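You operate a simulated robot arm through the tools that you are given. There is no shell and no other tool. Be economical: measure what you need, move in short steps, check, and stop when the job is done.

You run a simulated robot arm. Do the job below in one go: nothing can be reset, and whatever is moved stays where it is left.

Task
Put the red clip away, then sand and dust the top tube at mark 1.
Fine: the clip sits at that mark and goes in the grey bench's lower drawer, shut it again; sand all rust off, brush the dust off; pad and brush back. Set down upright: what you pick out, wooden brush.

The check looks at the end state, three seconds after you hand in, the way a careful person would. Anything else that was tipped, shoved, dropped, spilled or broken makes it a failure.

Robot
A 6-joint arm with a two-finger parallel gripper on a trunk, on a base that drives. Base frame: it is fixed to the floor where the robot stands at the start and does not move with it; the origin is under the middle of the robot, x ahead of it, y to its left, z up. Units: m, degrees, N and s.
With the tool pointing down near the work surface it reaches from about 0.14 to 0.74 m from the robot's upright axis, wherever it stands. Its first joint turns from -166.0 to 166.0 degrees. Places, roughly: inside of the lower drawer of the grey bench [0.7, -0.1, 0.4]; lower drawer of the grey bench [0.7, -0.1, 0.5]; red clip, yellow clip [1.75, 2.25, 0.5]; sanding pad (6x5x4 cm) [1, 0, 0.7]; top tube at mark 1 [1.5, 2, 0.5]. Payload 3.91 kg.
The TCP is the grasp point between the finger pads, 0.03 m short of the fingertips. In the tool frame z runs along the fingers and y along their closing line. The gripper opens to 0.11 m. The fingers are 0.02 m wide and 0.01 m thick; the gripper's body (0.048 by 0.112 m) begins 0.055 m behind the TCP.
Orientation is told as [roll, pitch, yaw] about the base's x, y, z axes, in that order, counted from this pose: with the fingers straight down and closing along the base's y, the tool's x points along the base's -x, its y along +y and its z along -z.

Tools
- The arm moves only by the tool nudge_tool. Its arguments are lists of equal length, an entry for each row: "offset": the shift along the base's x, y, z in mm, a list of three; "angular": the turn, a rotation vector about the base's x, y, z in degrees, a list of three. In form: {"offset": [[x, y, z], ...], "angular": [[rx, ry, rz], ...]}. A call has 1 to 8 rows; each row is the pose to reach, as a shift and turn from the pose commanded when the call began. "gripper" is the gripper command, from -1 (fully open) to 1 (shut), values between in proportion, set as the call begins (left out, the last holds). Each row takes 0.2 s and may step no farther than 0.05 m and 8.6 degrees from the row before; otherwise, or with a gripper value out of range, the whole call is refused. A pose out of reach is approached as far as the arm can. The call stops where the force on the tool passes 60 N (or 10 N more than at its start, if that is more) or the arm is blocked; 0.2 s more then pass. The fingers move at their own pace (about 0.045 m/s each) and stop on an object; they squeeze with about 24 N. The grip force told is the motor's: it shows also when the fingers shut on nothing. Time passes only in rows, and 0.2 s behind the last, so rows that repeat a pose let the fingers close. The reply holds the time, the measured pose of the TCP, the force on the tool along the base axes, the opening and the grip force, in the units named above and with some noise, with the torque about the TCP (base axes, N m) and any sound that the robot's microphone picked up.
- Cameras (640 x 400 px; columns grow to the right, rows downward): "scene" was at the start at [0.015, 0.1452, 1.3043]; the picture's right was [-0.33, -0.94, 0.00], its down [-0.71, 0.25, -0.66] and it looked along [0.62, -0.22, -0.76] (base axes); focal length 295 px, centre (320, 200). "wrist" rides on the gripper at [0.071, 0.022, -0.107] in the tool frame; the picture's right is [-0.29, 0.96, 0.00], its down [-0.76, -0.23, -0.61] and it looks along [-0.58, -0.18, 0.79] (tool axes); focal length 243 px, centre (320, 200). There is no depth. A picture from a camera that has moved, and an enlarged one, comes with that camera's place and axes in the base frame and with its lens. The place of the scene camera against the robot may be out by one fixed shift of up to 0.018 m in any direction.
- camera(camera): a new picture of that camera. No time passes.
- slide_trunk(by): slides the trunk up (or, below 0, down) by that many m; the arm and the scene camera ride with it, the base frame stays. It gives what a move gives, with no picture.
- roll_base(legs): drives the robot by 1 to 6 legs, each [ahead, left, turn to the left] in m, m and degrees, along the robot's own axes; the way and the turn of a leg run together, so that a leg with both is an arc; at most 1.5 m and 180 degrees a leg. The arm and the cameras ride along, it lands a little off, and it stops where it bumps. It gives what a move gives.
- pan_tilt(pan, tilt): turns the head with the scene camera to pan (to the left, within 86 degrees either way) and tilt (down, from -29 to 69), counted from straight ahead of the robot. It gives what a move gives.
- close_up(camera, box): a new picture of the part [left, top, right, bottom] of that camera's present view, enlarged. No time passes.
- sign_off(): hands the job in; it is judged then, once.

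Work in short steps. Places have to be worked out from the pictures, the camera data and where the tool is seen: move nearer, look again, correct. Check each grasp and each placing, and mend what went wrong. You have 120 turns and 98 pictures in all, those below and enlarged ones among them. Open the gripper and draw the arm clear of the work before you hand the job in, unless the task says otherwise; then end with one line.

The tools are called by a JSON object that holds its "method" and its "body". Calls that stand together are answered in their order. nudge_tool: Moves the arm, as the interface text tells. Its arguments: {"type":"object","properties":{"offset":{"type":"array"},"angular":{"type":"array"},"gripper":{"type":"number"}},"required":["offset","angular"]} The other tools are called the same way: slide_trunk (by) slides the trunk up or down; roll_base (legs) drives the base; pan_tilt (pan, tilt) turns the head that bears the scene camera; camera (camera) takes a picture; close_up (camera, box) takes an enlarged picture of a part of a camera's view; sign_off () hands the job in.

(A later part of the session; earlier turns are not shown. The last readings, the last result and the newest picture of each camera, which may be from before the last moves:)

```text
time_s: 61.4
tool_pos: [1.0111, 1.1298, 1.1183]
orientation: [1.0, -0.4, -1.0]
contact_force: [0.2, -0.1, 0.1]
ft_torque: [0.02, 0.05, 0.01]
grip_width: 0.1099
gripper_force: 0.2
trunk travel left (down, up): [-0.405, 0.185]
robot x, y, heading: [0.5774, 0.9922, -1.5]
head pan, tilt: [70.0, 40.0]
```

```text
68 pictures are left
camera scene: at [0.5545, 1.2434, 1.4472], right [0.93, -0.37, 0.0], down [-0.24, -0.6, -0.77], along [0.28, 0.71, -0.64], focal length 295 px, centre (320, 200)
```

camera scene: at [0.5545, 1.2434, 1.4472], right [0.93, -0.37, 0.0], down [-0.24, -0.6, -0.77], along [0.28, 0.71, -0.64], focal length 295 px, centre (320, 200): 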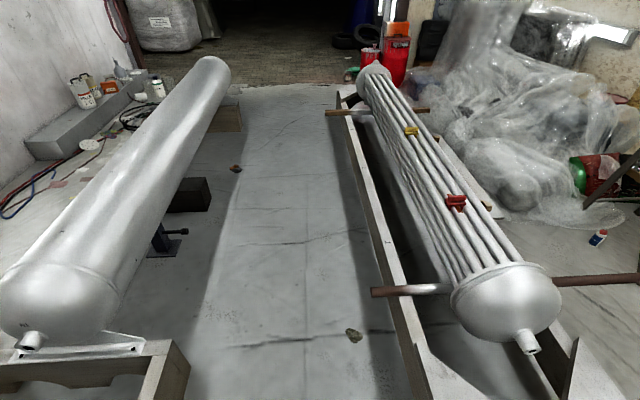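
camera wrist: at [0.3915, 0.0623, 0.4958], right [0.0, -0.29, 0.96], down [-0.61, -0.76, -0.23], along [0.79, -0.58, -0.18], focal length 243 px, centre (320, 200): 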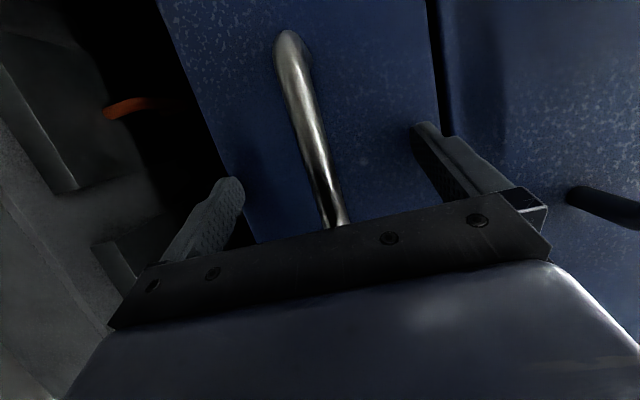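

Corridor looks fine. Drive along it past the rod end, then approach and turn to face the tubes.

{"method": "roll_base", "body": {"legs": [[0.02, 1.12, 0], [0.26, 0, -14]]}}

{"method": "pan_tilt", "body": {"pan": 5, "tilt": 50}}

{"method": "camera", "body": {"camera": "scene"}}

{"method": "camera", "body": {"camera": "wrist"}}

```text
time_s: 68.7
tool_pos: [1.3473, 2.108, 1.1186]
orientation: [0.9, -0.2, -15.9]
contact_force: [-0.1, 0.4, -0.5]
ft_torque: [-0.02, 0.01, 0.0]
grip_width: 0.1097
gripper_force: 0.1
trunk travel left (down, up): [-0.405, 0.185]
robot x, y, heading: [0.8952, 2.0844, -16.4]
head pan, tilt: [70.0, 40.0]
```

```text
time_s: 70.1
tool_pos: [1.3485, 2.1078, 1.1186]
orientation: [1.0, -0.3, -16.0]
contact_force: [0.8, 0.2, 0.5]
ft_torque: [0.02, 0.02, 0.01]
grip_width: 0.1099
gripper_force: 0.1
trunk travel left (down, up): [-0.405, 0.185]
robot x, y, heading: [0.896, 2.0853, -16.4]
head pan, tilt: [5.0, 50.0]
```

```text
67 pictures are left
camera scene: at [0.957, 2.2528, 1.433], right [-0.2, -0.98, 0.0], down [-0.75, 0.15, -0.64], along [0.63, -0.13, -0.77], focal length 295 px, centre (320, 200)
```

scene: 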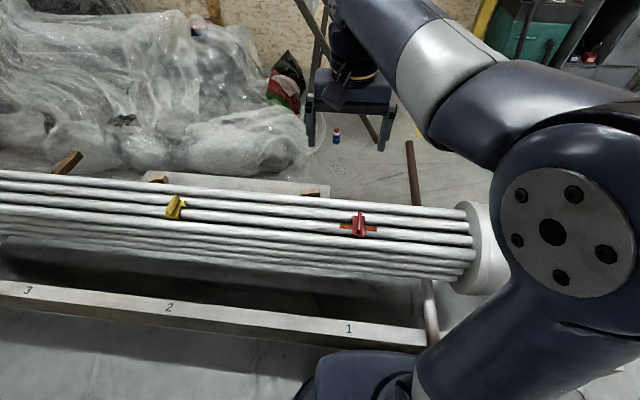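

```text
66 pictures are left
camera wrist: at [1.2839, 2.1473, 1.2258], right [0.54, 0.84, 0.02], down [0.66, -0.44, 0.61], along [0.52, -0.32, -0.79], focal length 243 px, centre (320, 200)
```

wrist: 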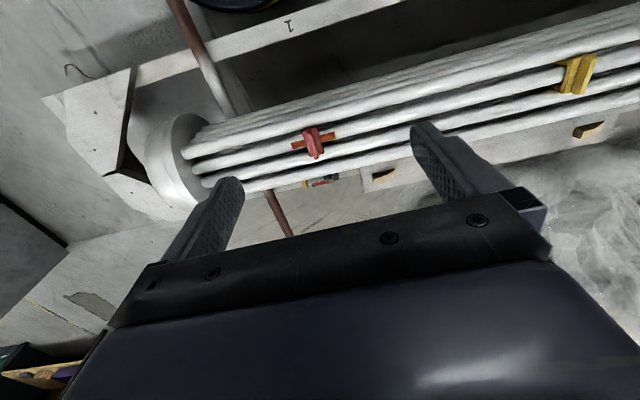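

Red clip sits at mark 1; zoom for detail.

{"method": "close_up", "body": {"camera": "scene", "box": [300, 180, 420, 260]}}

{"method": "close_up", "body": {"camera": "wrist", "box": [250, 90, 400, 190]}}

```text
5.00 times, centred on (360, 220) of scene
camera zoom: at [0.957, 2.2528, 1.433], right [-0.2, -0.98, 0.0], down [-0.75, 0.15, -0.64], along [0.63, -0.13, -0.77], focal length 1474 px, centre (120, 100)
```

zoom: 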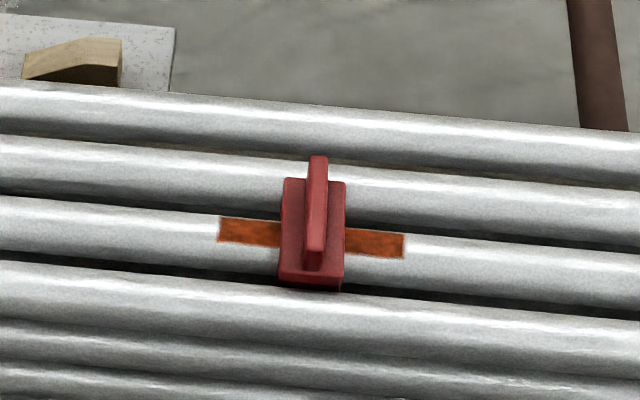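

```text
4.00 times, centred on (325, 140) of wrist
camera zoom: at [1.2839, 2.1473, 1.2258], right [0.54, 0.84, 0.02], down [0.66, -0.44, 0.61], along [0.52, -0.32, -0.79], focal length 970 px, centre (300, 440)
```

zoom: 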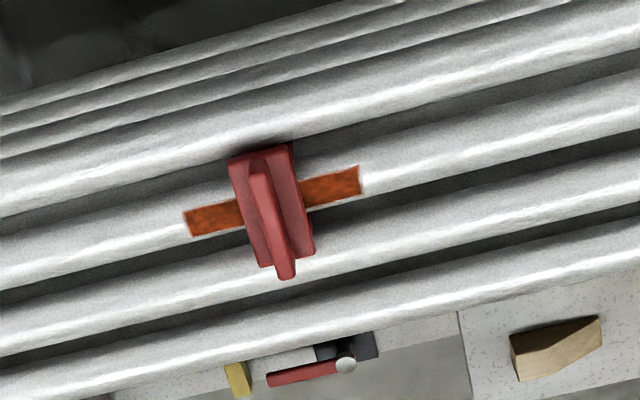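

Fin of the clip at about [1.528, 1.98, 0.587] running across the tube; the gripper closing axis already lies along the tube. Move above it.

{"method": "nudge_tool", "body": {"offset": [[22, -16, -37], [45, -32, -75], [67, -48, -112], [90, -64, -150], [112, -80, -187], [134, -96, -225], [157, -112, -262], [179, -128, -300]], "angular": [[0, 0, 0], [0, 0, 0], [0, 0, 0], [0, 0, 0], [0, 0, -0.5], [0, 0, -1], [-0.5, 0, -1], [-0.9, 0.3, -1.5]]}}

{"method": "camera", "body": {"camera": "wrist"}}

```text
time_s: 71.9
tool_pos: [1.5233, 1.9863, 0.8189]
orientation: [-0.1, -0.4, -17.4]
contact_force: [-0.4, 0.2, 0.4]
ft_torque: [-0.01, -0.02, -0.02]
grip_width: 0.1099
gripper_force: 0.0
trunk travel left (down, up): [-0.405, 0.185]
robot x, y, heading: [0.8974, 2.0888, -16.2]
head pan, tilt: [5.0, 50.0]
```

```text
63 pictures are left
camera wrist: at [1.4618, 2.0281, 0.926], right [0.56, 0.83, 0.0], down [0.65, -0.45, 0.61], along [0.51, -0.35, -0.79], focal length 243 px, centre (320, 200)
```

wrist: 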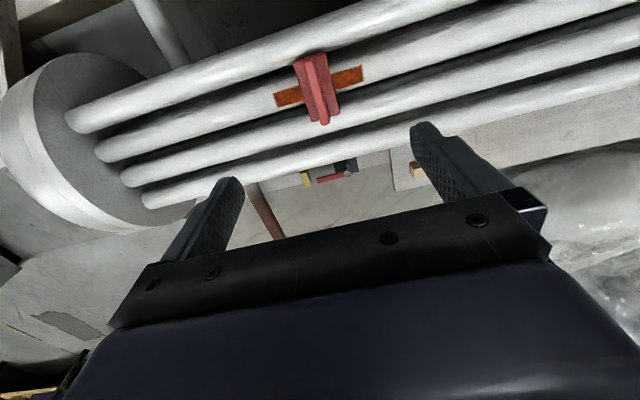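

Refined fin centre [1.524, 1.981, 0.597]. Descend to TCP z 0.63 and check.

{"method": "nudge_tool", "body": {"offset": [[1, -5, -45], [1, -5, -90], [1, -5, -135], [1, -5, -180]], "angular": [[0, 0, 0], [0, 0, 0], [0, 0, 0], [0, 0, 0]]}}

{"method": "close_up", "body": {"camera": "wrist", "box": [180, 60, 480, 260]}}

```text
time_s: 72.9
tool_pos: [1.528, 1.9743, 0.6371]
orientation: [-0.1, -0.5, -17.5]
contact_force: [-0.2, 1.5, 1.5]
ft_torque: [-0.01, 0.0, -0.03]
grip_width: 0.1099
gripper_force: 0.0
trunk travel left (down, up): [-0.405, 0.185]
robot x, y, heading: [0.8957, 2.0824, -16.2]
head pan, tilt: [5.0, 50.0]
```

```text
2.00 times, centred on (330, 160) of wrist
camera zoom: at [1.466, 2.0164, 0.7444], right [0.56, 0.83, 0.0], down [0.65, -0.45, 0.61], along [0.51, -0.35, -0.79], focal length 485 px, centre (300, 280)
```

zoom: 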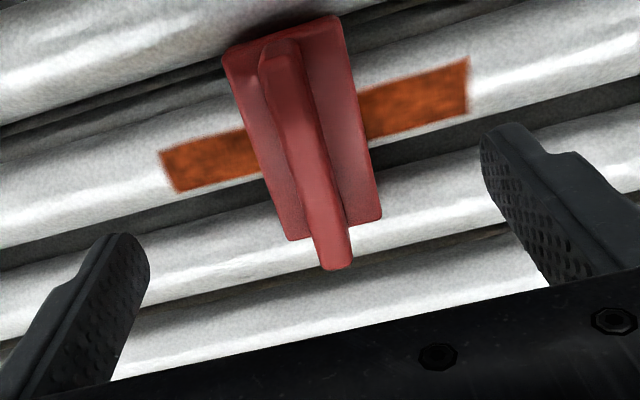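

Fin centre confirmed ~[1.524, 1.981]. Lower to TCP z 0.61, yaw −2.5°, and close.

{"method": "nudge_tool", "body": {"offset": [[-2, 4, -13], [-3, 6, -26], [-3, 6, -26], [-3, 6, -26], [-3, 6, -26], [-3, 6, -26], [-3, 6, -26], [-3, 6, -26]], "angular": [[0, 0, -2.5], [0, 0, -2.5], [0, 0, -2.5], [0, 0, -2.5], [0, 0, -2.5], [0, 0, -2.5], [0, 0, -2.5], [0, 0, -2.5]], "gripper": 1}}

{"method": "close_up", "body": {"camera": "wrist", "box": [180, 60, 480, 260]}}

```text
time_s: 74.7
tool_pos: [1.526, 1.9837, 0.612]
orientation: [-0.2, -0.4, -20.0]
contact_force: [0.5, -0.6, -0.2]
ft_torque: [0.01, 0.0, 0.02]
grip_width: 0.0135
gripper_force: 24.3
trunk travel left (down, up): [-0.405, 0.185]
robot x, y, heading: [0.8975, 2.0833, -16.4]
head pan, tilt: [5.0, 50.0]
```

```text
2.00 times, centred on (330, 160) of wrist
camera zoom: at [1.4645, 2.0277, 0.7184], right [0.6, 0.8, 0.0], down [0.63, -0.47, 0.61], along [0.49, -0.37, -0.79], focal length 485 px, centre (300, 280)
```

zoom: 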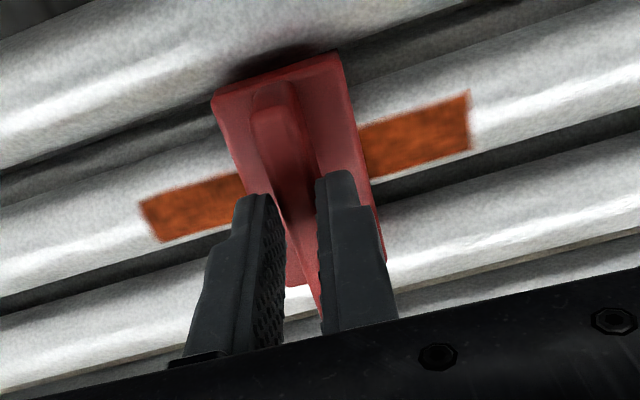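

Grip is ~15 mm off the fin's centre toward +x. Open slightly, shift back and re-grip.

{"method": "nudge_tool", "body": {"offset": [[0, 0, 0], [0, 0, 0], [-14, 5, 0], [-14, 5, 0]], "angular": [[0, 0, 0], [0, 0, 0], [0, 0, 0], [0, 0, 0]], "gripper": 0.2}}

{"method": "nudge_tool", "body": {"offset": [[0, 0, -5], [0, 0, -5], [0, 0, -5], [0, 0, -5], [0, 0, -5]], "angular": [[0, 0, 0], [0, 0, 0], [0, 0, 0], [0, 0, 0], [0, 0, 0]], "gripper": 1}}

{"method": "close_up", "body": {"camera": "wrist", "box": [180, 60, 480, 260]}}

```text
time_s: 75.7
tool_pos: [1.51, 1.9864, 0.6109]
orientation: [-0.1, -0.3, -20.1]
contact_force: [-0.6, 0.4, 0.1]
ft_torque: [0.02, -0.01, -0.01]
grip_width: 0.0442
gripper_force: 0.0
trunk travel left (down, up): [-0.405, 0.185]
robot x, y, heading: [0.8929, 2.087, -16.4]
head pan, tilt: [5.0, 50.0]
```

```text
time_s: 76.9
tool_pos: [1.5117, 1.987, 0.6069]
orientation: [-0.2, -0.3, -20.0]
contact_force: [-0.1, -0.6, 0.9]
ft_torque: [0.02, -0.04, 0.0]
grip_width: 0.0133
gripper_force: 23.6
trunk travel left (down, up): [-0.405, 0.185]
robot x, y, heading: [0.8933, 2.0873, -16.8]
head pan, tilt: [5.0, 50.0]
```

```text
2.00 times, centred on (330, 160) of wrist
camera zoom: at [1.451, 2.0321, 0.713], right [0.6, 0.8, 0.0], down [0.63, -0.47, 0.61], along [0.49, -0.37, -0.79], focal length 485 px, centre (300, 280)
```

zoom: 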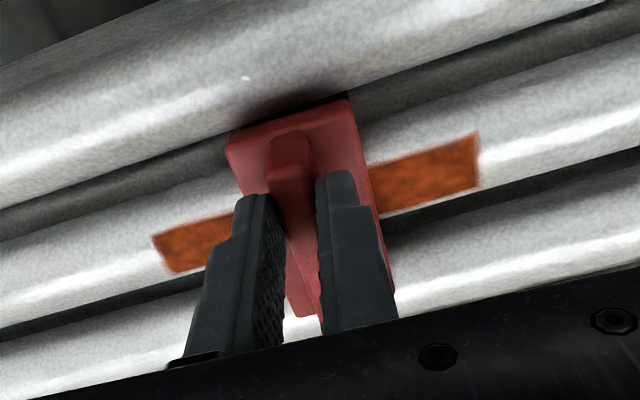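

Well centred now. Lift straight up.

{"method": "nudge_tool", "body": {"offset": [[0, 0, 15], [0, 0, 40], [0, 0, 80], [0, 0, 120], [0, 0, 160], [0, 0, 200]], "angular": [[0, 0, 0], [0, 0, 0], [0, 0, 0], [0, 0, 0], [0, 0, 0], [0, 0, 0]]}}

{"method": "camera", "body": {"camera": "wrist"}}

{"method": "camera", "body": {"camera": "scene"}}

```text
time_s: 78.3
tool_pos: [1.5099, 1.9864, 0.8063]
orientation: [-0.2, -0.3, -20.0]
contact_force: [-0.3, 0.8, -1.2]
ft_torque: [0.03, 0.04, -0.02]
grip_width: 0.0135
gripper_force: 24.0
trunk travel left (down, up): [-0.405, 0.185]
robot x, y, heading: [0.89, 2.0867, -16.5]
head pan, tilt: [5.0, 50.0]
```

```text
59 pictures are left
camera wrist: at [1.4502, 2.0325, 0.9134], right [0.6, 0.8, 0.0], down [0.63, -0.47, 0.61], along [0.49, -0.37, -0.79], focal length 243 px, centre (320, 200)
```

wrist: 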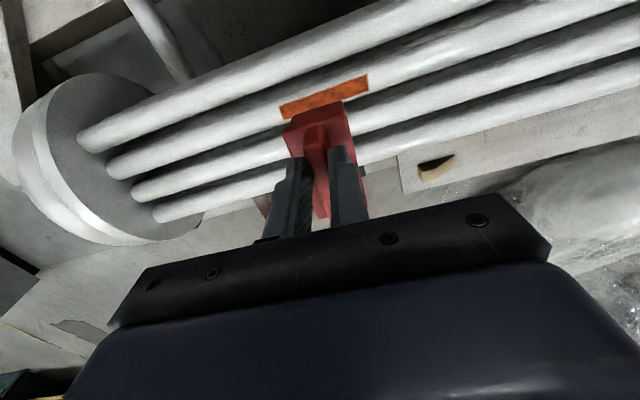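

```text
58 pictures are left
camera scene: at [0.9572, 2.2527, 1.433], right [-0.2, -0.98, 0.0], down [-0.75, 0.15, -0.64], along [0.63, -0.13, -0.77], focal length 295 px, centre (320, 200)
```

scene: 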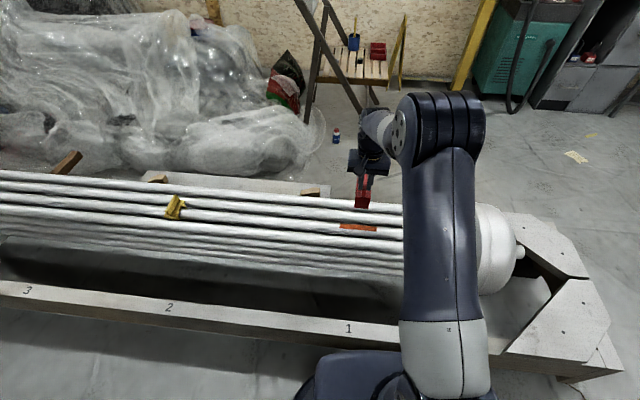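

Clip is held; rust strip exposed. Retract the arm high and drive back to the drawer front.

{"method": "nudge_tool", "body": {"offset": [[-22, 16, 37], [-45, 32, 75], [-67, 48, 112], [-90, 64, 150], [-112, 80, 187], [-134, 96, 225], [-157, 112, 262], [-175, 125, 290]], "angular": [[0, 0, 0], [0, 0, 0], [0, 0, 0], [0, 0, 0], [0, 0, 0], [0, 0, 0], [0, 0, 0], [0, 0, 0]]}}

{"method": "roll_base", "body": {"legs": [[-0.27, 0.05, 16], [0, -1.12, 0]]}}

```text
time_s: 80.1
tool_pos: [1.3363, 2.1088, 1.0975]
orientation: [-0.1, -0.3, -19.9]
contact_force: [0.0, 0.0, -1.0]
ft_torque: [0.03, 0.04, -0.02]
grip_width: 0.0135
gripper_force: 23.8
trunk travel left (down, up): [-0.405, 0.185]
robot x, y, heading: [0.8934, 2.0879, -16.4]
head pan, tilt: [5.0, 50.0]
```

```text
time_s: 87.3
tool_pos: [1.0553, 1.2081, 1.0965]
orientation: [0.0, -0.3, -3.8]
contact_force: [-0.3, -0.3, -1.2]
ft_torque: [0.0, 0.07, -0.04]
grip_width: 0.0135
gripper_force: 23.9
trunk travel left (down, up): [-0.405, 0.185]
robot x, y, heading: [0.6376, 1.0553, -0.0]
head pan, tilt: [5.0, 50.0]
```

{"method": "roll_base", "body": {"legs": [[-0.24, -0.355, 0], [-0.3, -0.2, 0], [-0.3, -0.17, 0], [-0.03, -0.28, 0]]}}

{"method": "pan_tilt", "body": {"pan": 0, "tilt": 50}}

{"method": "camera", "body": {"camera": "scene"}}

{"method": "camera", "body": {"camera": "wrist"}}

```text
time_s: 95.3
tool_pos: [0.1557, 0.2102, 1.0965]
orientation: [-0.1, -0.2, -3.5]
contact_force: [-0.1, 0.0, -0.8]
ft_torque: [0.0, 0.02, 0.0]
grip_width: 0.0137
gripper_force: 24.4
trunk travel left (down, up): [-0.405, 0.185]
robot x, y, heading: [-0.2629, 0.063, -0.2]
head pan, tilt: [5.0, 50.0]
```

```text
time_s: 95.9
tool_pos: [0.1561, 0.2107, 1.0964]
orientation: [-0.1, -0.2, -3.5]
contact_force: [-0.5, 0.0, -1.6]
ft_torque: [0.03, 0.03, 0.01]
grip_width: 0.0135
gripper_force: 24.9
trunk travel left (down, up): [-0.405, 0.185]
robot x, y, heading: [-0.2623, 0.0617, 0.2]
head pan, tilt: [0.0, 50.0]
```

```text
57 pictures are left
camera scene: at [-0.2429, 0.2349, 1.433], right [0.0, -1.0, 0.0], down [-0.77, 0.0, -0.64], along [0.64, 0.0, -0.77], focal length 295 px, centre (320, 200)
```

scene: 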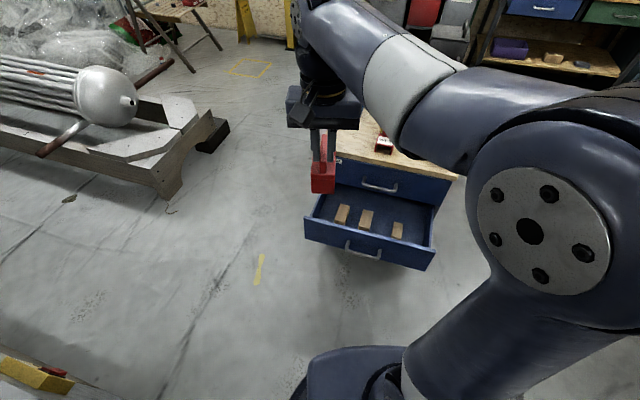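

```text
56 pictures are left
camera wrist: at [0.0861, 0.2374, 1.2037], right [0.35, 0.94, 0.0], down [0.74, -0.28, 0.61], along [0.57, -0.21, -0.79], focal length 243 px, centre (320, 200)
```

wrist: 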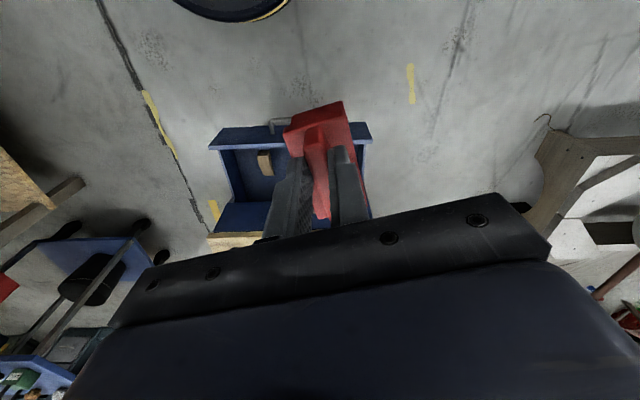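

Zoom in on the drawer interior.

{"method": "close_up", "body": {"camera": "scene", "box": [290, 140, 470, 280]}}

```text
2.86 times, centred on (380, 210) of scene
camera zoom: at [-0.2429, 0.2349, 1.433], right [0.0, -1.0, 0.0], down [-0.77, 0.0, -0.64], along [0.64, 0.0, -0.77], focal length 842 px, centre (149, 171)
```

zoom: 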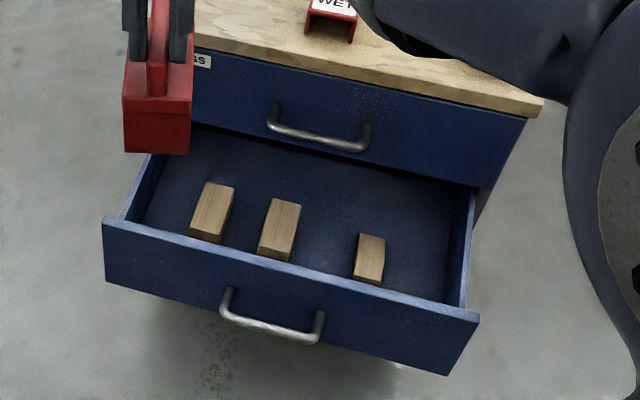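

The bench is turned by about −18°; the drawer opened along that. I aim to set the clip between blocks 2 and 3, near [0.395, 0.003]. Lower trunk, move above with yaw matched.

{"method": "slide_trunk", "body": {"by": -0.3}}

{"method": "nudge_tool", "body": {"offset": [[30, -26, 0], [60, -52, 0], [90, -78, 0], [120, -104, 0], [150, -130, 0], [180, -156, 0], [210, -182, 0], [239, -207, 0]], "angular": [[0, 0, -1.7], [0, 0, -3.5], [0, 0, -5.2], [0, 0, -7], [0, 0, -8.7], [0, 0, -10.5], [0, 0, -12.2], [0, 0, -14]]}}

{"method": "camera", "body": {"camera": "wrist"}}

{"method": "camera", "body": {"camera": "scene"}}

```text
time_s: 98.9
tool_pos: [0.1572, 0.2117, 0.7953]
orientation: [-0.1, -0.2, -3.5]
contact_force: [0.5, -0.7, -1.4]
ft_torque: [0.0, 0.04, 0.02]
grip_width: 0.0135
gripper_force: 24.7
trunk travel left (down, up): [-0.105, 0.485]
robot x, y, heading: [-0.2604, 0.0672, -0.0]
head pan, tilt: [0.0, 50.0]
```

```text
time_s: 100.7
tool_pos: [0.3951, 0.0018, 0.8002]
orientation: [-0.1, -0.4, -17.6]
contact_force: [-0.8, 1.4, -0.3]
ft_torque: [0.02, -0.03, 0.05]
grip_width: 0.0135
gripper_force: 24.8
trunk travel left (down, up): [-0.105, 0.485]
robot x, y, heading: [-0.2602, 0.066, -0.1]
head pan, tilt: [0.0, 50.0]
```

```text
54 pictures are left
camera wrist: at [0.3335, 0.045, 0.9063], right [0.57, 0.82, 0.0], down [0.65, -0.45, 0.61], along [0.5, -0.35, -0.79], focal length 243 px, centre (320, 200)
```

wrist: 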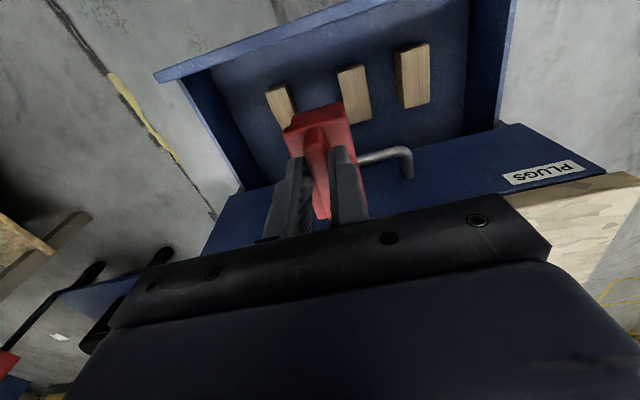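

```text
53 pictures are left
camera scene: at [-0.2432, 0.235, 1.133], right [0.0, -1.0, 0.0], down [-0.77, 0.0, -0.64], along [0.64, 0.0, -0.77], focal length 295 px, centre (320, 200)
```

scene: 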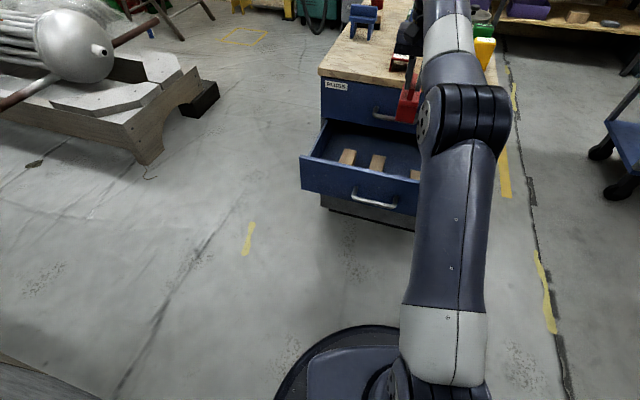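

Front panel line: x≈0.319+0.31y; blocks at [0.461,0.026] and [0.40,-0.09]. Target [0.407,-0.026]. Trunk down 0.1, then descend and look.

{"method": "slide_trunk", "body": {"by": -0.1}}

{"method": "nudge_tool", "body": {"offset": [[4, -10, 0], [12, -28, 0], [12, -28, -40], [12, -28, -80], [12, -28, -120], [12, -28, -140]], "angular": [[0, 0, 0], [0, 0, 0], [0, 0, 0], [0, 0, 0], [0, 0, 0], [0, 0, 0]]}}

{"method": "camera", "body": {"camera": "wrist"}}

{"method": "close_up", "body": {"camera": "scene", "box": [290, 40, 490, 165]}}

```text
time_s: 102.1
tool_pos: [0.3941, 0.004, 0.6978]
orientation: [-0.1, -0.2, -17.4]
contact_force: [0.0, 0.4, -1.6]
ft_torque: [0.04, 0.05, 0.0]
grip_width: 0.0135
gripper_force: 23.6
trunk travel left (down, up): [-0.005, 0.585]
robot x, y, heading: [-0.2608, 0.064, -0.0]
head pan, tilt: [0.0, 50.0]
```

```text
time_s: 103.5
tool_pos: [0.4082, -0.0274, 0.559]
orientation: [-0.1, -0.3, -17.5]
contact_force: [-0.9, 0.7, -1.4]
ft_torque: [0.0, 0.05, -0.02]
grip_width: 0.0133
gripper_force: 24.2
out of reach, approached as far as the arm can: row 2
trunk travel left (down, up): [-0.005, 0.585]
robot x, y, heading: [-0.2562, 0.0685, 0.2]
head pan, tilt: [0.0, 50.0]
```

```text
52 pictures are left
camera wrist: at [0.3454, 0.0156, 0.6662], right [0.57, 0.82, 0.0], down [0.65, -0.45, 0.61], along [0.51, -0.35, -0.79], focal length 243 px, centre (320, 200)
```

wrist: 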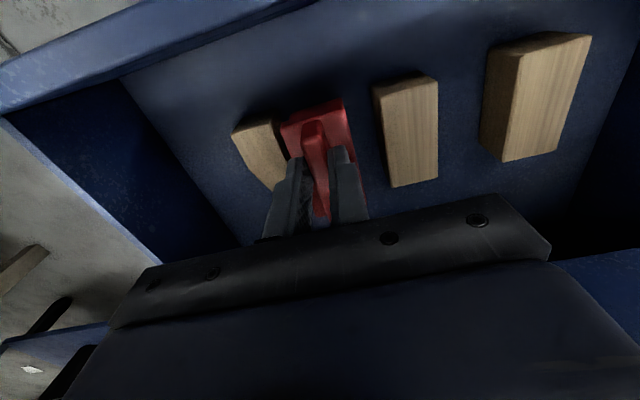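

```text
3.20 times, centred on (390, 102) of scene
camera zoom: at [-0.2428, 0.2348, 1.033], right [0.0, -1.0, 0.0], down [-0.77, 0.0, -0.64], along [0.64, 0.0, -0.77], focal length 944 px, centre (96, 512)
```

zoom: 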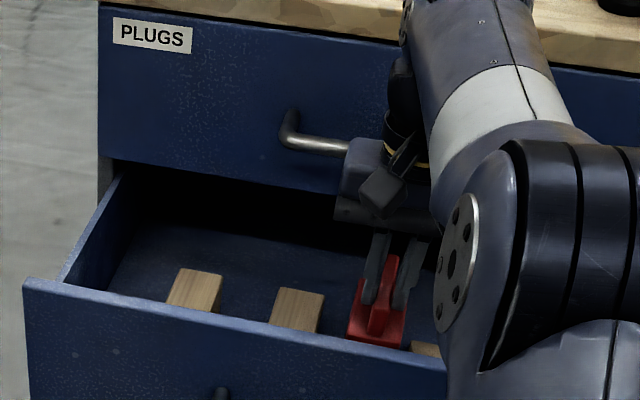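

Lateral clearance is ~20 mm each side; shift 5 mm and descend slowly.

{"method": "nudge_tool", "body": {"offset": [[1, 5, -10], [1, 5, -20], [1, 5, -30], [1, 5, -40]], "angular": [[0, 0, 0], [0, 0, 0], [0, 0, 0], [0, 0, 0]]}}

{"method": "camera", "body": {"camera": "wrist"}}

{"method": "close_up", "body": {"camera": "scene", "box": [290, 40, 490, 165]}}

```text
time_s: 104.5
tool_pos: [0.4072, -0.0205, 0.5237]
orientation: [0.1, -0.8, -17.4]
contact_force: [-1.3, -0.2, 36.8]
ft_torque: [0.04, 0.37, 0.0]
grip_width: 0.0135
gripper_force: 23.7
trunk travel left (down, up): [-0.005, 0.585]
robot x, y, heading: [-0.2636, 0.0653, 0.5]
head pan, tilt: [0.0, 50.0]
```

```text
50 pictures are left
camera wrist: at [0.3452, 0.0213, 0.6314], right [0.56, 0.83, 0.0], down [0.65, -0.45, 0.62], along [0.51, -0.35, -0.79], focal length 243 px, centre (320, 200)
```

wrist: 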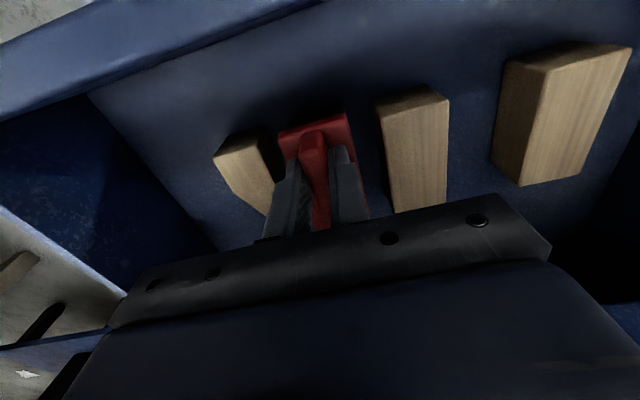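

```text
3.20 times, centred on (390, 102) of scene
camera zoom: at [-0.2451, 0.2351, 1.0336], right [0.0, -1.0, 0.0], down [-0.76, 0.0, -0.64], along [0.64, 0.0, -0.76], focal length 944 px, centre (96, 512)
```

zoom: 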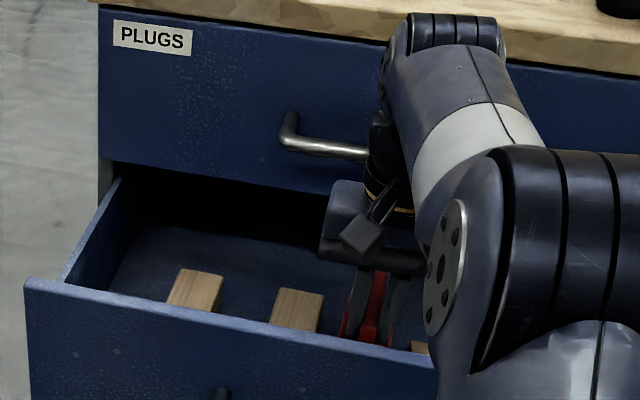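

Contact at z 0.524 — clip is on the drawer floor. Ease up 3 mm and open a little.

{"method": "nudge_tool", "body": {"offset": [[0, 0, 2], [0, 0, 3], [0, 0, 3], [0, 0, 3]], "angular": [[0, 0, 0], [0, 0, 0], [0, 0, 0], [0, 0, 0]]}}

{"method": "nudge_tool", "body": {"offset": [[0, 0, 0], [0, 0, 0], [0, 0, 0], [0, 0, 0]], "angular": [[0, 0, 0], [0, 0, 0], [0, 0, 0], [0, 0, 0]], "gripper": 0.35}}

{"method": "nudge_tool", "body": {"offset": [[0, 0, 15], [0, 0, 45], [0, 0, 90], [0, 0, 135], [-20, 0, 180]], "angular": [[0, 0, 0], [0, 0, 0], [0, 0, 0], [0, 0, 0], [0, 0, 0]]}}

{"method": "camera", "body": {"camera": "wrist"}}

```text
time_s: 105.5
tool_pos: [0.4083, -0.0226, 0.5245]
orientation: [0.0, -0.5, -17.4]
contact_force: [-1.1, -1.0, 30.2]
ft_torque: [-0.1, -0.37, -0.01]
grip_width: 0.0137
gripper_force: 23.8
trunk travel left (down, up): [-0.005, 0.585]
robot x, y, heading: [-0.2643, 0.067, 0.3]
head pan, tilt: [0.0, 50.0]
```

```text
time_s: 106.5
tool_pos: [0.4089, -0.0218, 0.522]
orientation: [-0.1, -0.2, -17.5]
contact_force: [0.4, 0.3, 0.5]
ft_torque: [0.02, -0.02, 0.02]
grip_width: 0.0358
gripper_force: 0.1
trunk travel left (down, up): [-0.005, 0.585]
robot x, y, heading: [-0.2596, 0.0666, -0.2]
head pan, tilt: [0.0, 50.0]
```

```text
time_s: 107.7
tool_pos: [0.3892, -0.0237, 0.701]
orientation: [-0.1, -0.2, -17.4]
contact_force: [0.4, -0.2, 0.0]
ft_torque: [-0.01, 0.03, 0.02]
grip_width: 0.0359
gripper_force: 0.1
trunk travel left (down, up): [-0.005, 0.585]
robot x, y, heading: [-0.2663, 0.0634, -0.1]
head pan, tilt: [0.0, 50.0]
```

```text
48 pictures are left
camera wrist: at [0.3278, 0.019, 0.8074], right [0.56, 0.83, 0.0], down [0.65, -0.45, 0.61], along [0.5, -0.35, -0.79], focal length 243 px, centre (320, 200)
```

wrist: 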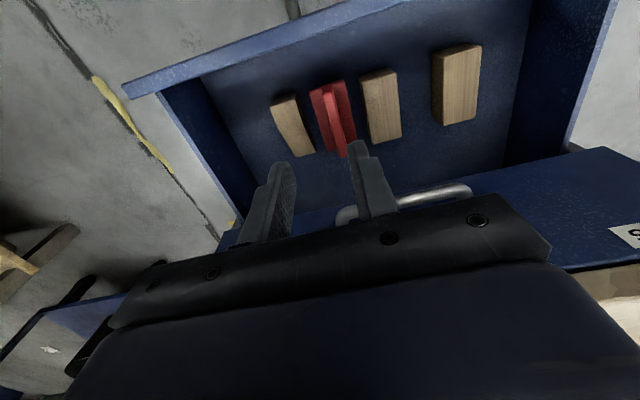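

Clip stands upright in the drawer. Now close the gripper, back off and tilt the tool to push the drawer shut along its axis.

{"method": "nudge_tool", "body": {"offset": [[-35, 20, 25], [-70, 40, 50], [-105, 60, 60], [-140, 80, 60], [-170, 100, 60]], "angular": [[0, 0, 0], [0, 0, 0], [0, 0, 0], [0, 0, 0], [0, 0, 0]], "gripper": 1}}

{"method": "nudge_tool", "body": {"offset": [[0, 0, 0], [0, 0, -20], [0, 0, -40], [0, 0, -60], [0, 0, -80], [0, 0, -100]], "angular": [[-2.5, -8, 0], [-5, -15.9, 0], [-7.5, -23.9, 0], [-10, -31.8, 0], [-12.5, -39.8, 0], [-15, -47.7, 0]]}}

```text
time_s: 108.9
tool_pos: [0.2167, 0.0776, 0.7616]
orientation: [-0.1, -0.3, -17.5]
contact_force: [0.9, -0.6, -1.1]
ft_torque: [-0.03, 0.03, 0.01]
grip_width: 0.0
gripper_force: 23.7
trunk travel left (down, up): [-0.005, 0.585]
robot x, y, heading: [-0.2626, 0.0618, 0.0]
head pan, tilt: [0.0, 50.0]
```

```text
time_s: 110.3
tool_pos: [0.216, 0.0818, 0.6609]
orientation: [0.1, -50.4, -17.5]
contact_force: [-1.0, 0.0, -0.3]
ft_torque: [0.03, 0.0, 0.0]
grip_width: 0.0
gripper_force: 24.4
trunk travel left (down, up): [-0.005, 0.585]
robot x, y, heading: [-0.2627, 0.0656, 0.3]
head pan, tilt: [0.0, 50.0]
```

{"method": "nudge_tool", "body": {"offset": [[8, 0, -40], [16, 0, -80], [20, 0, -121]], "angular": [[0, 0, 0], [0, 0, 0], [0, 0, 0]]}}

{"method": "camera", "body": {"camera": "scene"}}

```text
time_s: 111.1
tool_pos: [0.238, 0.0772, 0.5394]
orientation: [0.1, -50.3, -17.6]
contact_force: [-1.0, -0.2, 0.1]
ft_torque: [0.01, -0.01, 0.01]
grip_width: 0.0001
gripper_force: 23.6
trunk travel left (down, up): [-0.005, 0.585]
robot x, y, heading: [-0.2652, 0.0599, 0.0]
head pan, tilt: [0.0, 50.0]
```

```text
47 pictures are left
camera scene: at [-0.2432, 0.2348, 1.0331], right [0.0, -1.0, 0.0], down [-0.77, 0.0, -0.64], along [0.64, 0.0, -0.77], focal length 295 px, centre (320, 200)
```

scene: 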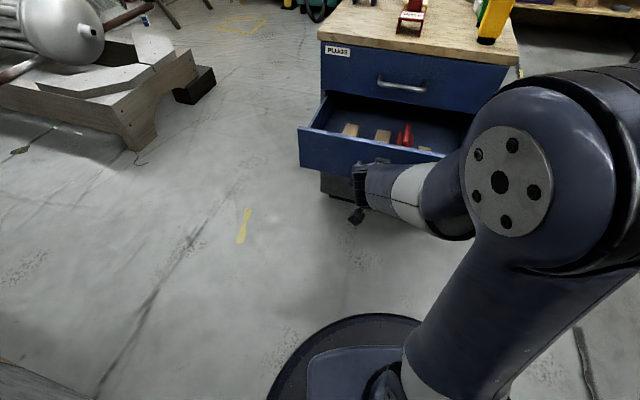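

Push along the drawer axis gently.

{"method": "nudge_tool", "body": {"offset": [[24, -7, 0], [48, -15, 0], [72, -22, 0], [96, -30, 0], [120, -37, 0], [144, -45, 0], [168, -52, 0], [192, -60, 0]], "angular": [[0, 0, 0], [0, 0, 0], [0, 0, 0], [0, 0, 0], [0, 0, 0], [0, 0, 0], [0, 0, 0], [0, 0, 0]]}}

{"method": "camera", "body": {"camera": "scene"}}

```text
time_s: 112.9
tool_pos: [0.4311, 0.0211, 0.5413]
orientation: [0.0, -50.3, -17.5]
contact_force: [-1.4, 0.6, 0.4]
ft_torque: [0.0, 0.01, -0.02]
grip_width: 0.0
gripper_force: 24.0
trunk travel left (down, up): [-0.005, 0.585]
robot x, y, heading: [-0.2619, 0.0633, -0.0]
head pan, tilt: [0.0, 50.0]
```

```text
46 pictures are left
camera scene: at [-0.243, 0.2349, 1.033], right [0.0, -1.0, 0.0], down [-0.77, 0.0, -0.64], along [0.64, 0.0, -0.77], focal length 295 px, centre (320, 200)
```

scene: 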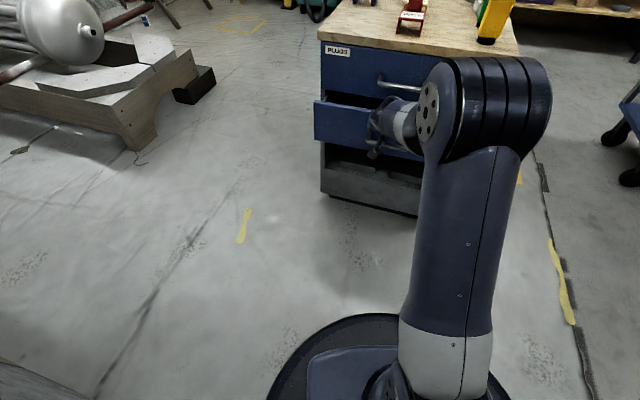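

Closing well; continue until it's seated.

{"method": "nudge_tool", "body": {"offset": [[20, -6, 0], [40, -12, 0], [57, -18, 0], [72, -23, 0], [86, -27, 0], [96, -30, 0]], "angular": [[0, 0, 0], [0, 0, 0], [0, 0, 0], [0, 0, 0], [0, 0, 0], [0, 0, 0]]}}

{"method": "camera", "body": {"camera": "scene"}}

```text
time_s: 114.0
tool_pos: [0.5041, -0.0016, 0.5401]
orientation: [-0.1, -49.5, -17.7]
contact_force: [-22.8, 6.2, 9.1]
ft_torque: [0.0, 0.05, -0.11]
grip_width: 0.0001
gripper_force: 24.0
trunk travel left (down, up): [-0.005, 0.585]
robot x, y, heading: [-0.2622, 0.0626, -0.1]
head pan, tilt: [0.0, 50.0]
stopped in row 5: the force on the tool passed its limit at 84 N (the readings are from after the stop); the commanded pose is now the measured one
```

```text
45 pictures are left
camera scene: at [-0.2456, 0.2354, 1.0332], right [0.0, -1.0, 0.0], down [-0.77, 0.0, -0.64], along [0.64, 0.0, -0.77], focal length 295 px, centre (320, 200)
```

scene: 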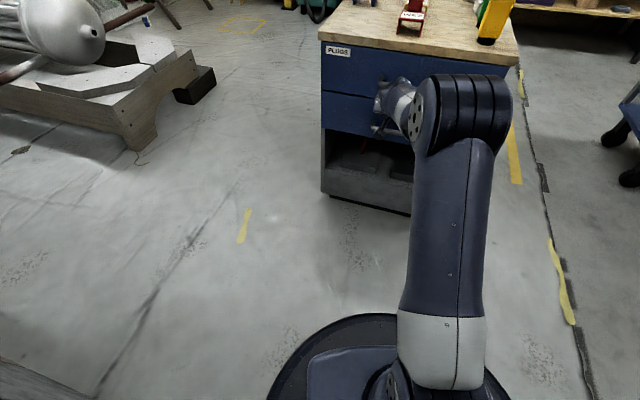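

Drawer shut flush. Retreat, level the tool and raise.

{"method": "nudge_tool", "body": {"offset": [[-38, 12, 0], [-76, 24, 10], [-114, 36, 20], [-152, 48, 40], [-190, 60, 60], [-220, 70, 80]], "angular": [[0, 0, 0], [0, 0, 0], [0, 0, 0], [0, 0, 0], [0, 0, 0], [0, 0, 0]]}}

{"method": "nudge_tool", "body": {"offset": [[0, 0, 20], [0, 0, 40], [0, 0, 60], [0, 0, 80], [0, 0, 90], [0, 0, 100]], "angular": [[2.5, 8, 0], [5, 15.9, 0], [7.5, 23.9, 0], [10, 31.8, 0], [12.5, 39.8, 0], [15, 47.7, 0]]}}

{"method": "slide_trunk", "body": {"by": 0.4}}

{"method": "camera", "body": {"camera": "scene"}}

```text
time_s: 115.4
tool_pos: [0.2863, 0.0665, 0.6178]
orientation: [-0.1, -49.5, -17.7]
contact_force: [0.1, -0.4, -0.5]
ft_torque: [-0.02, 0.02, 0.01]
grip_width: 0.0
gripper_force: 24.1
trunk travel left (down, up): [-0.005, 0.585]
robot x, y, heading: [-0.2608, 0.0602, 0.1]
head pan, tilt: [0.0, 50.0]
```

```text
time_s: 116.8
tool_pos: [0.2856, 0.0665, 0.7186]
orientation: [-0.2, 0.4, -17.7]
contact_force: [0.6, 0.0, 0.1]
ft_torque: [0.0, 0.0, -0.02]
grip_width: 0.0
gripper_force: 23.6
trunk travel left (down, up): [-0.005, 0.585]
robot x, y, heading: [-0.2611, 0.0609, 0.0]
head pan, tilt: [0.0, 50.0]
```

```text
time_s: 120.6
tool_pos: [0.2864, 0.0658, 1.1177]
orientation: [-0.2, 0.5, -17.6]
contact_force: [0.9, -0.6, -0.1]
ft_torque: [0.01, -0.01, -0.02]
grip_width: 0.0001
gripper_force: 23.6
trunk travel left (down, up): [-0.405, 0.185]
robot x, y, heading: [-0.2594, 0.0655, 0.4]
head pan, tilt: [0.0, 50.0]
```

```text
44 pictures are left
camera scene: at [-0.2435, 0.235, 1.433], right [0.0, -1.0, 0.0], down [-0.77, 0.0, -0.64], along [0.64, 0.0, -0.77], focal length 295 px, centre (320, 200)
```

scene: 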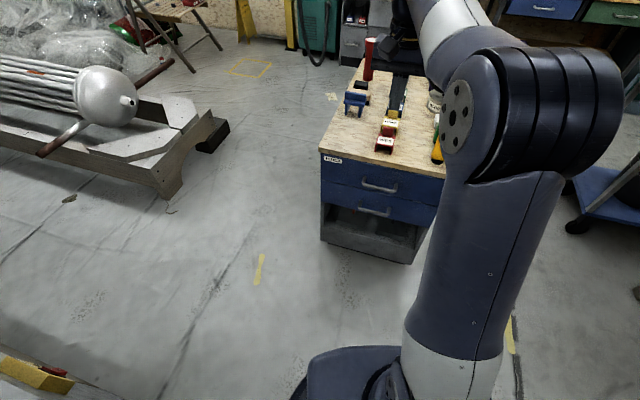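

Drive around to the left side of the bench and face it.

{"method": "roll_base", "body": {"legs": [[0.06, 0.27, 0], [0.3, 0.18, 0], [0.3, 0.19, 0], [0.45, -0.05, 0], [0, 0, -100]]}}

{"method": "camera", "body": {"camera": "wrist"}}

{"method": "camera", "body": {"camera": "scene"}}

```text
time_s: 133.1
tool_pos: [0.7799, 0.1173, 1.1166]
orientation: [-0.4, 0.5, -118.7]
contact_force: [0.2, -0.6, -0.3]
ft_torque: [-0.02, -0.02, 0.02]
grip_width: 0.0002
gripper_force: 23.6
trunk travel left (down, up): [-0.405, 0.185]
robot x, y, heading: [0.8842, 0.6539, -101.3]
head pan, tilt: [0.0, 50.0]
```

```text
43 pictures are left
camera wrist: at [0.8333, 0.1692, 1.2254], right [0.7, -0.71, -0.01], down [-0.57, -0.56, 0.6], along [-0.43, -0.42, -0.8], focal length 243 px, centre (320, 200)
```

wrist: 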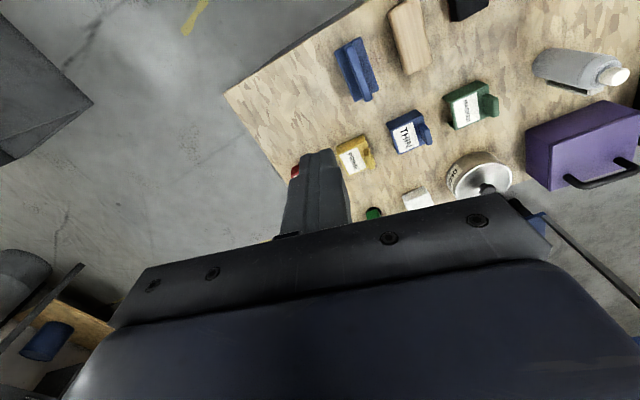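

```text
42 pictures are left
camera scene: at [1.032, 0.6284, 1.433], right [-0.98, 0.19, 0.0], down [0.15, 0.75, -0.64], along [-0.12, -0.63, -0.77], focal length 295 px, centre (320, 200)
```

scene: 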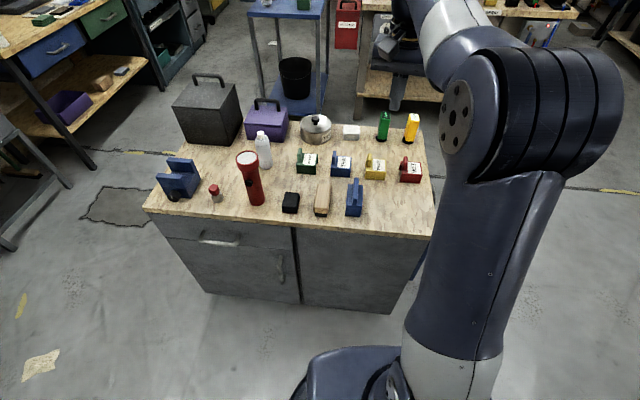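

Good view. Zoom on the black block, wooden brush and blue stand.

{"method": "close_up", "body": {"camera": "scene", "box": [230, 140, 390, 240]}}

```text
4.00 times, centred on (310, 190) of scene
camera zoom: at [1.032, 0.6284, 1.433], right [-0.98, 0.19, 0.0], down [0.15, 0.75, -0.64], along [-0.12, -0.63, -0.77], focal length 1179 px, centre (360, 240)
```

zoom: 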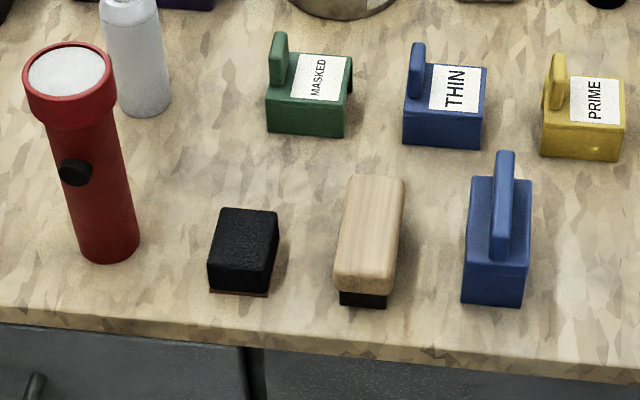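

The black block with abrasive bottom is the pad (~[1.01,0.04]); the wooden brush with bristles is at ~[0.914,0.057]. Move above the pad with the gripper open, aligned to the bench.

{"method": "nudge_tool", "body": {"offset": [[33, -11, -20], [66, -22, -40], [99, -33, -60], [132, -44, -80], [165, -55, -105], [198, -66, -130], [228, -79, -155]], "angular": [[0, 0, 1.6], [0, 0, 3.2], [0, 0, 4.8], [0, 0, 6.4], [0, 0, 8], [0, 0, 9.6], [0.3, 0.3, 11.2]], "gripper": -1}}

{"method": "camera", "body": {"camera": "wrist"}}

```text
time_s: 134.7
tool_pos: [1.0069, 0.0418, 0.9602]
orientation: [-0.8, 0.6, -107.5]
contact_force: [0.5, 0.8, -0.8]
ft_torque: [-0.01, -0.02, -0.02]
grip_width: 0.1101
gripper_force: 0.0
trunk travel left (down, up): [-0.405, 0.185]
robot x, y, heading: [0.8865, 0.6531, -101.0]
head pan, tilt: [0.0, 50.0]
```

```text
40 pictures are left
camera wrist: at [1.0499, 0.1014, 1.0686], right [0.83, -0.56, -0.01], down [-0.44, -0.66, 0.6], along [-0.35, -0.49, -0.8], focal length 243 px, centre (320, 200)
```

wrist: 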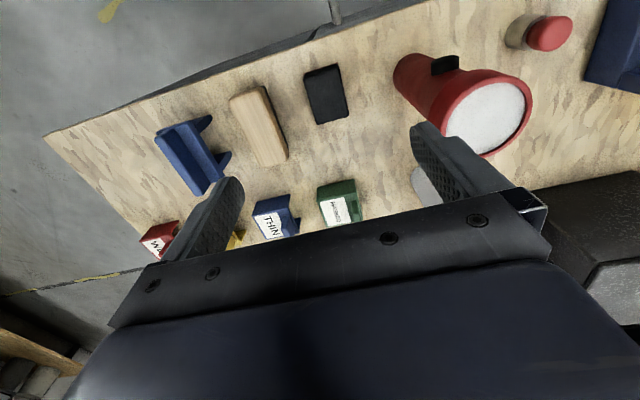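

Pad centre triangulated [1.008, 0.035], top z 0.738. The flashlight's rim is ~18 mm clear of the gripper body. Open a bit less and descend partially, then check.

{"method": "nudge_tool", "body": {"offset": [[1, -7, -40], [1, -7, -80], [1, -7, -120], [1, -7, -150]], "angular": [[0.4, -0.3, 0], [0.8, -0.6, 0], [0.8, -0.6, 0], [0.8, -0.6, 0]], "gripper": -0.55}}

{"method": "camera", "body": {"camera": "wrist"}}

```text
time_s: 135.7
tool_pos: [1.0075, 0.0346, 0.8107]
orientation: [-0.3, 1.6, -107.5]
contact_force: [-0.3, 0.0, 0.7]
ft_torque: [0.02, 0.02, -0.03]
grip_width: 0.0854
gripper_force: 0.1
trunk travel left (down, up): [-0.405, 0.185]
robot x, y, heading: [0.8837, 0.6545, -101.0]
head pan, tilt: [0.0, 50.0]
```

```text
39 pictures are left
camera wrist: at [1.0493, 0.0928, 0.9203], right [0.83, -0.56, -0.01], down [-0.45, -0.67, 0.59], along [-0.34, -0.48, -0.81], focal length 243 px, centre (320, 200)
```

wrist: 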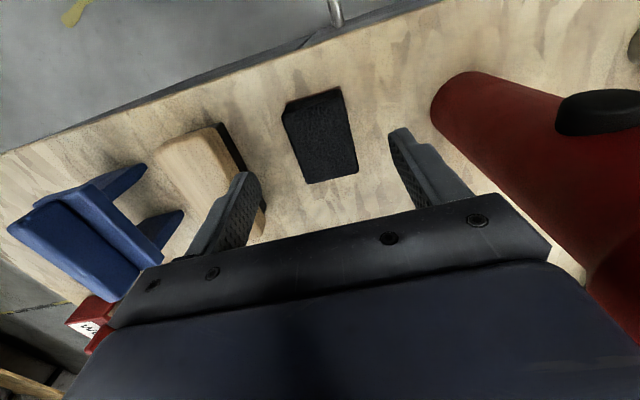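

Aligned; correct the small tilt, descend to z 0.745 and close.

{"method": "nudge_tool", "body": {"offset": [[1, 1, -22], [2, 2, -44], [2, 2, -65], [2, 2, -65]], "angular": [[-0.8, 0.1, 0], [-1.6, 0.2, 0], [-1.6, 0.2, 0], [-1.6, 0.2, 0]]}}

{"method": "nudge_tool", "body": {"offset": [[0, 0, 0], [0, 0, 0], [0, 0, 0], [0, 0, 0]], "angular": [[0, 0, 0], [0, 0, 0], [0, 0, 0], [0, 0, 0]], "gripper": 1}}

{"method": "camera", "body": {"camera": "wrist"}}

```text
time_s: 136.7
tool_pos: [1.0105, 0.0348, 0.7489]
orientation: [0.1, -0.3, -107.5]
contact_force: [1.3, 3.8, 25.3]
ft_torque: [0.61, 0.86, -0.11]
grip_width: 0.0842
gripper_force: 0.0
trunk travel left (down, up): [-0.405, 0.185]
robot x, y, heading: [0.8876, 0.6572, -101.0]
head pan, tilt: [0.0, 50.0]
```

```text
time_s: 137.7
tool_pos: [1.009, 0.0332, 0.75]
orientation: [-0.1, -0.3, -107.5]
contact_force: [-13.7, 2.5, 39.6]
ft_torque: [0.54, 0.83, 0.05]
grip_width: 0.0447
gripper_force: 24.0
trunk travel left (down, up): [-0.405, 0.185]
robot x, y, heading: [0.8804, 0.6576, -101.2]
head pan, tilt: [0.0, 50.0]
```

```text
38 pictures are left
camera wrist: at [1.05, 0.0962, 0.8572], right [0.82, -0.57, 0.0], down [-0.45, -0.65, 0.61], along [-0.34, -0.51, -0.79], focal length 243 px, centre (320, 200)
```

wrist: 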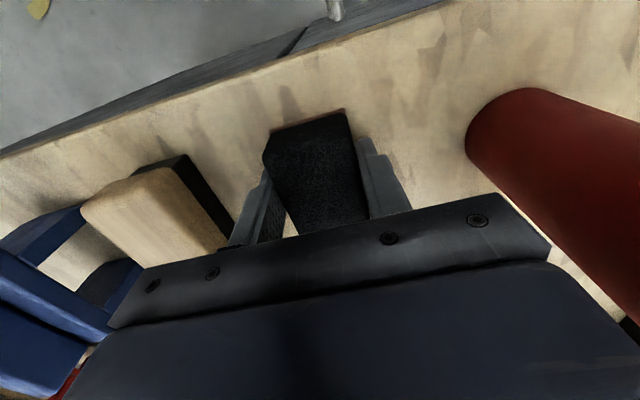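

Fingertips touch the bench (top at ≈0.719), so the pad is higher and ~12 mm nearer than reckoned. Open, raise 15 mm, shift and re-grip so the abrasive side stays clear.

{"method": "nudge_tool", "body": {"offset": [[0, 0, 2], [0, 0, 5], [0, 0, 10], [3, 6, 12], [4, 12, 13]], "angular": [[0, 0, 0], [0, 0, 0], [0, 0, 0], [0, 0, 0], [0, 0, 0]], "gripper": -0.55}}

{"method": "nudge_tool", "body": {"offset": [[0, 0, 0], [0, 0, 0], [0, 0, 0], [0, 0, 0], [0, 0, 0]], "angular": [[0, 0, 0], [0, 0, 0], [0, 0, 0], [0, 0, 0], [0, 0, 0]], "gripper": 1}}

{"method": "camera", "body": {"camera": "wrist"}}

```text
time_s: 138.9
tool_pos: [1.0152, 0.046, 0.7589]
orientation: [-0.1, 0.1, -107.4]
contact_force: [0.4, 0.1, -0.5]
ft_torque: [0.01, -0.03, -0.01]
grip_width: 0.0851
gripper_force: 0.1
trunk travel left (down, up): [-0.405, 0.185]
robot x, y, heading: [0.8817, 0.6575, -101.2]
head pan, tilt: [0.0, 50.0]
```

```text
time_s: 140.1
tool_pos: [1.0144, 0.047, 0.7609]
orientation: [0.0, 0.0, -107.5]
contact_force: [0.5, -0.2, -0.9]
ft_torque: [-0.03, -0.02, -0.01]
grip_width: 0.0443
gripper_force: 24.7
trunk travel left (down, up): [-0.405, 0.185]
robot x, y, heading: [0.8799, 0.6547, -101.1]
head pan, tilt: [0.0, 50.0]
```

```text
37 pictures are left
camera wrist: at [1.0575, 0.1077, 0.8675], right [0.83, -0.56, 0.0], down [-0.45, -0.66, 0.61], along [-0.34, -0.5, -0.79], focal length 243 px, centre (320, 200)
```

wrist: 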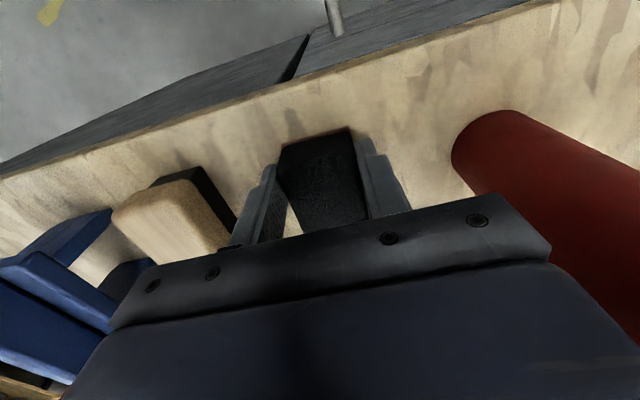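

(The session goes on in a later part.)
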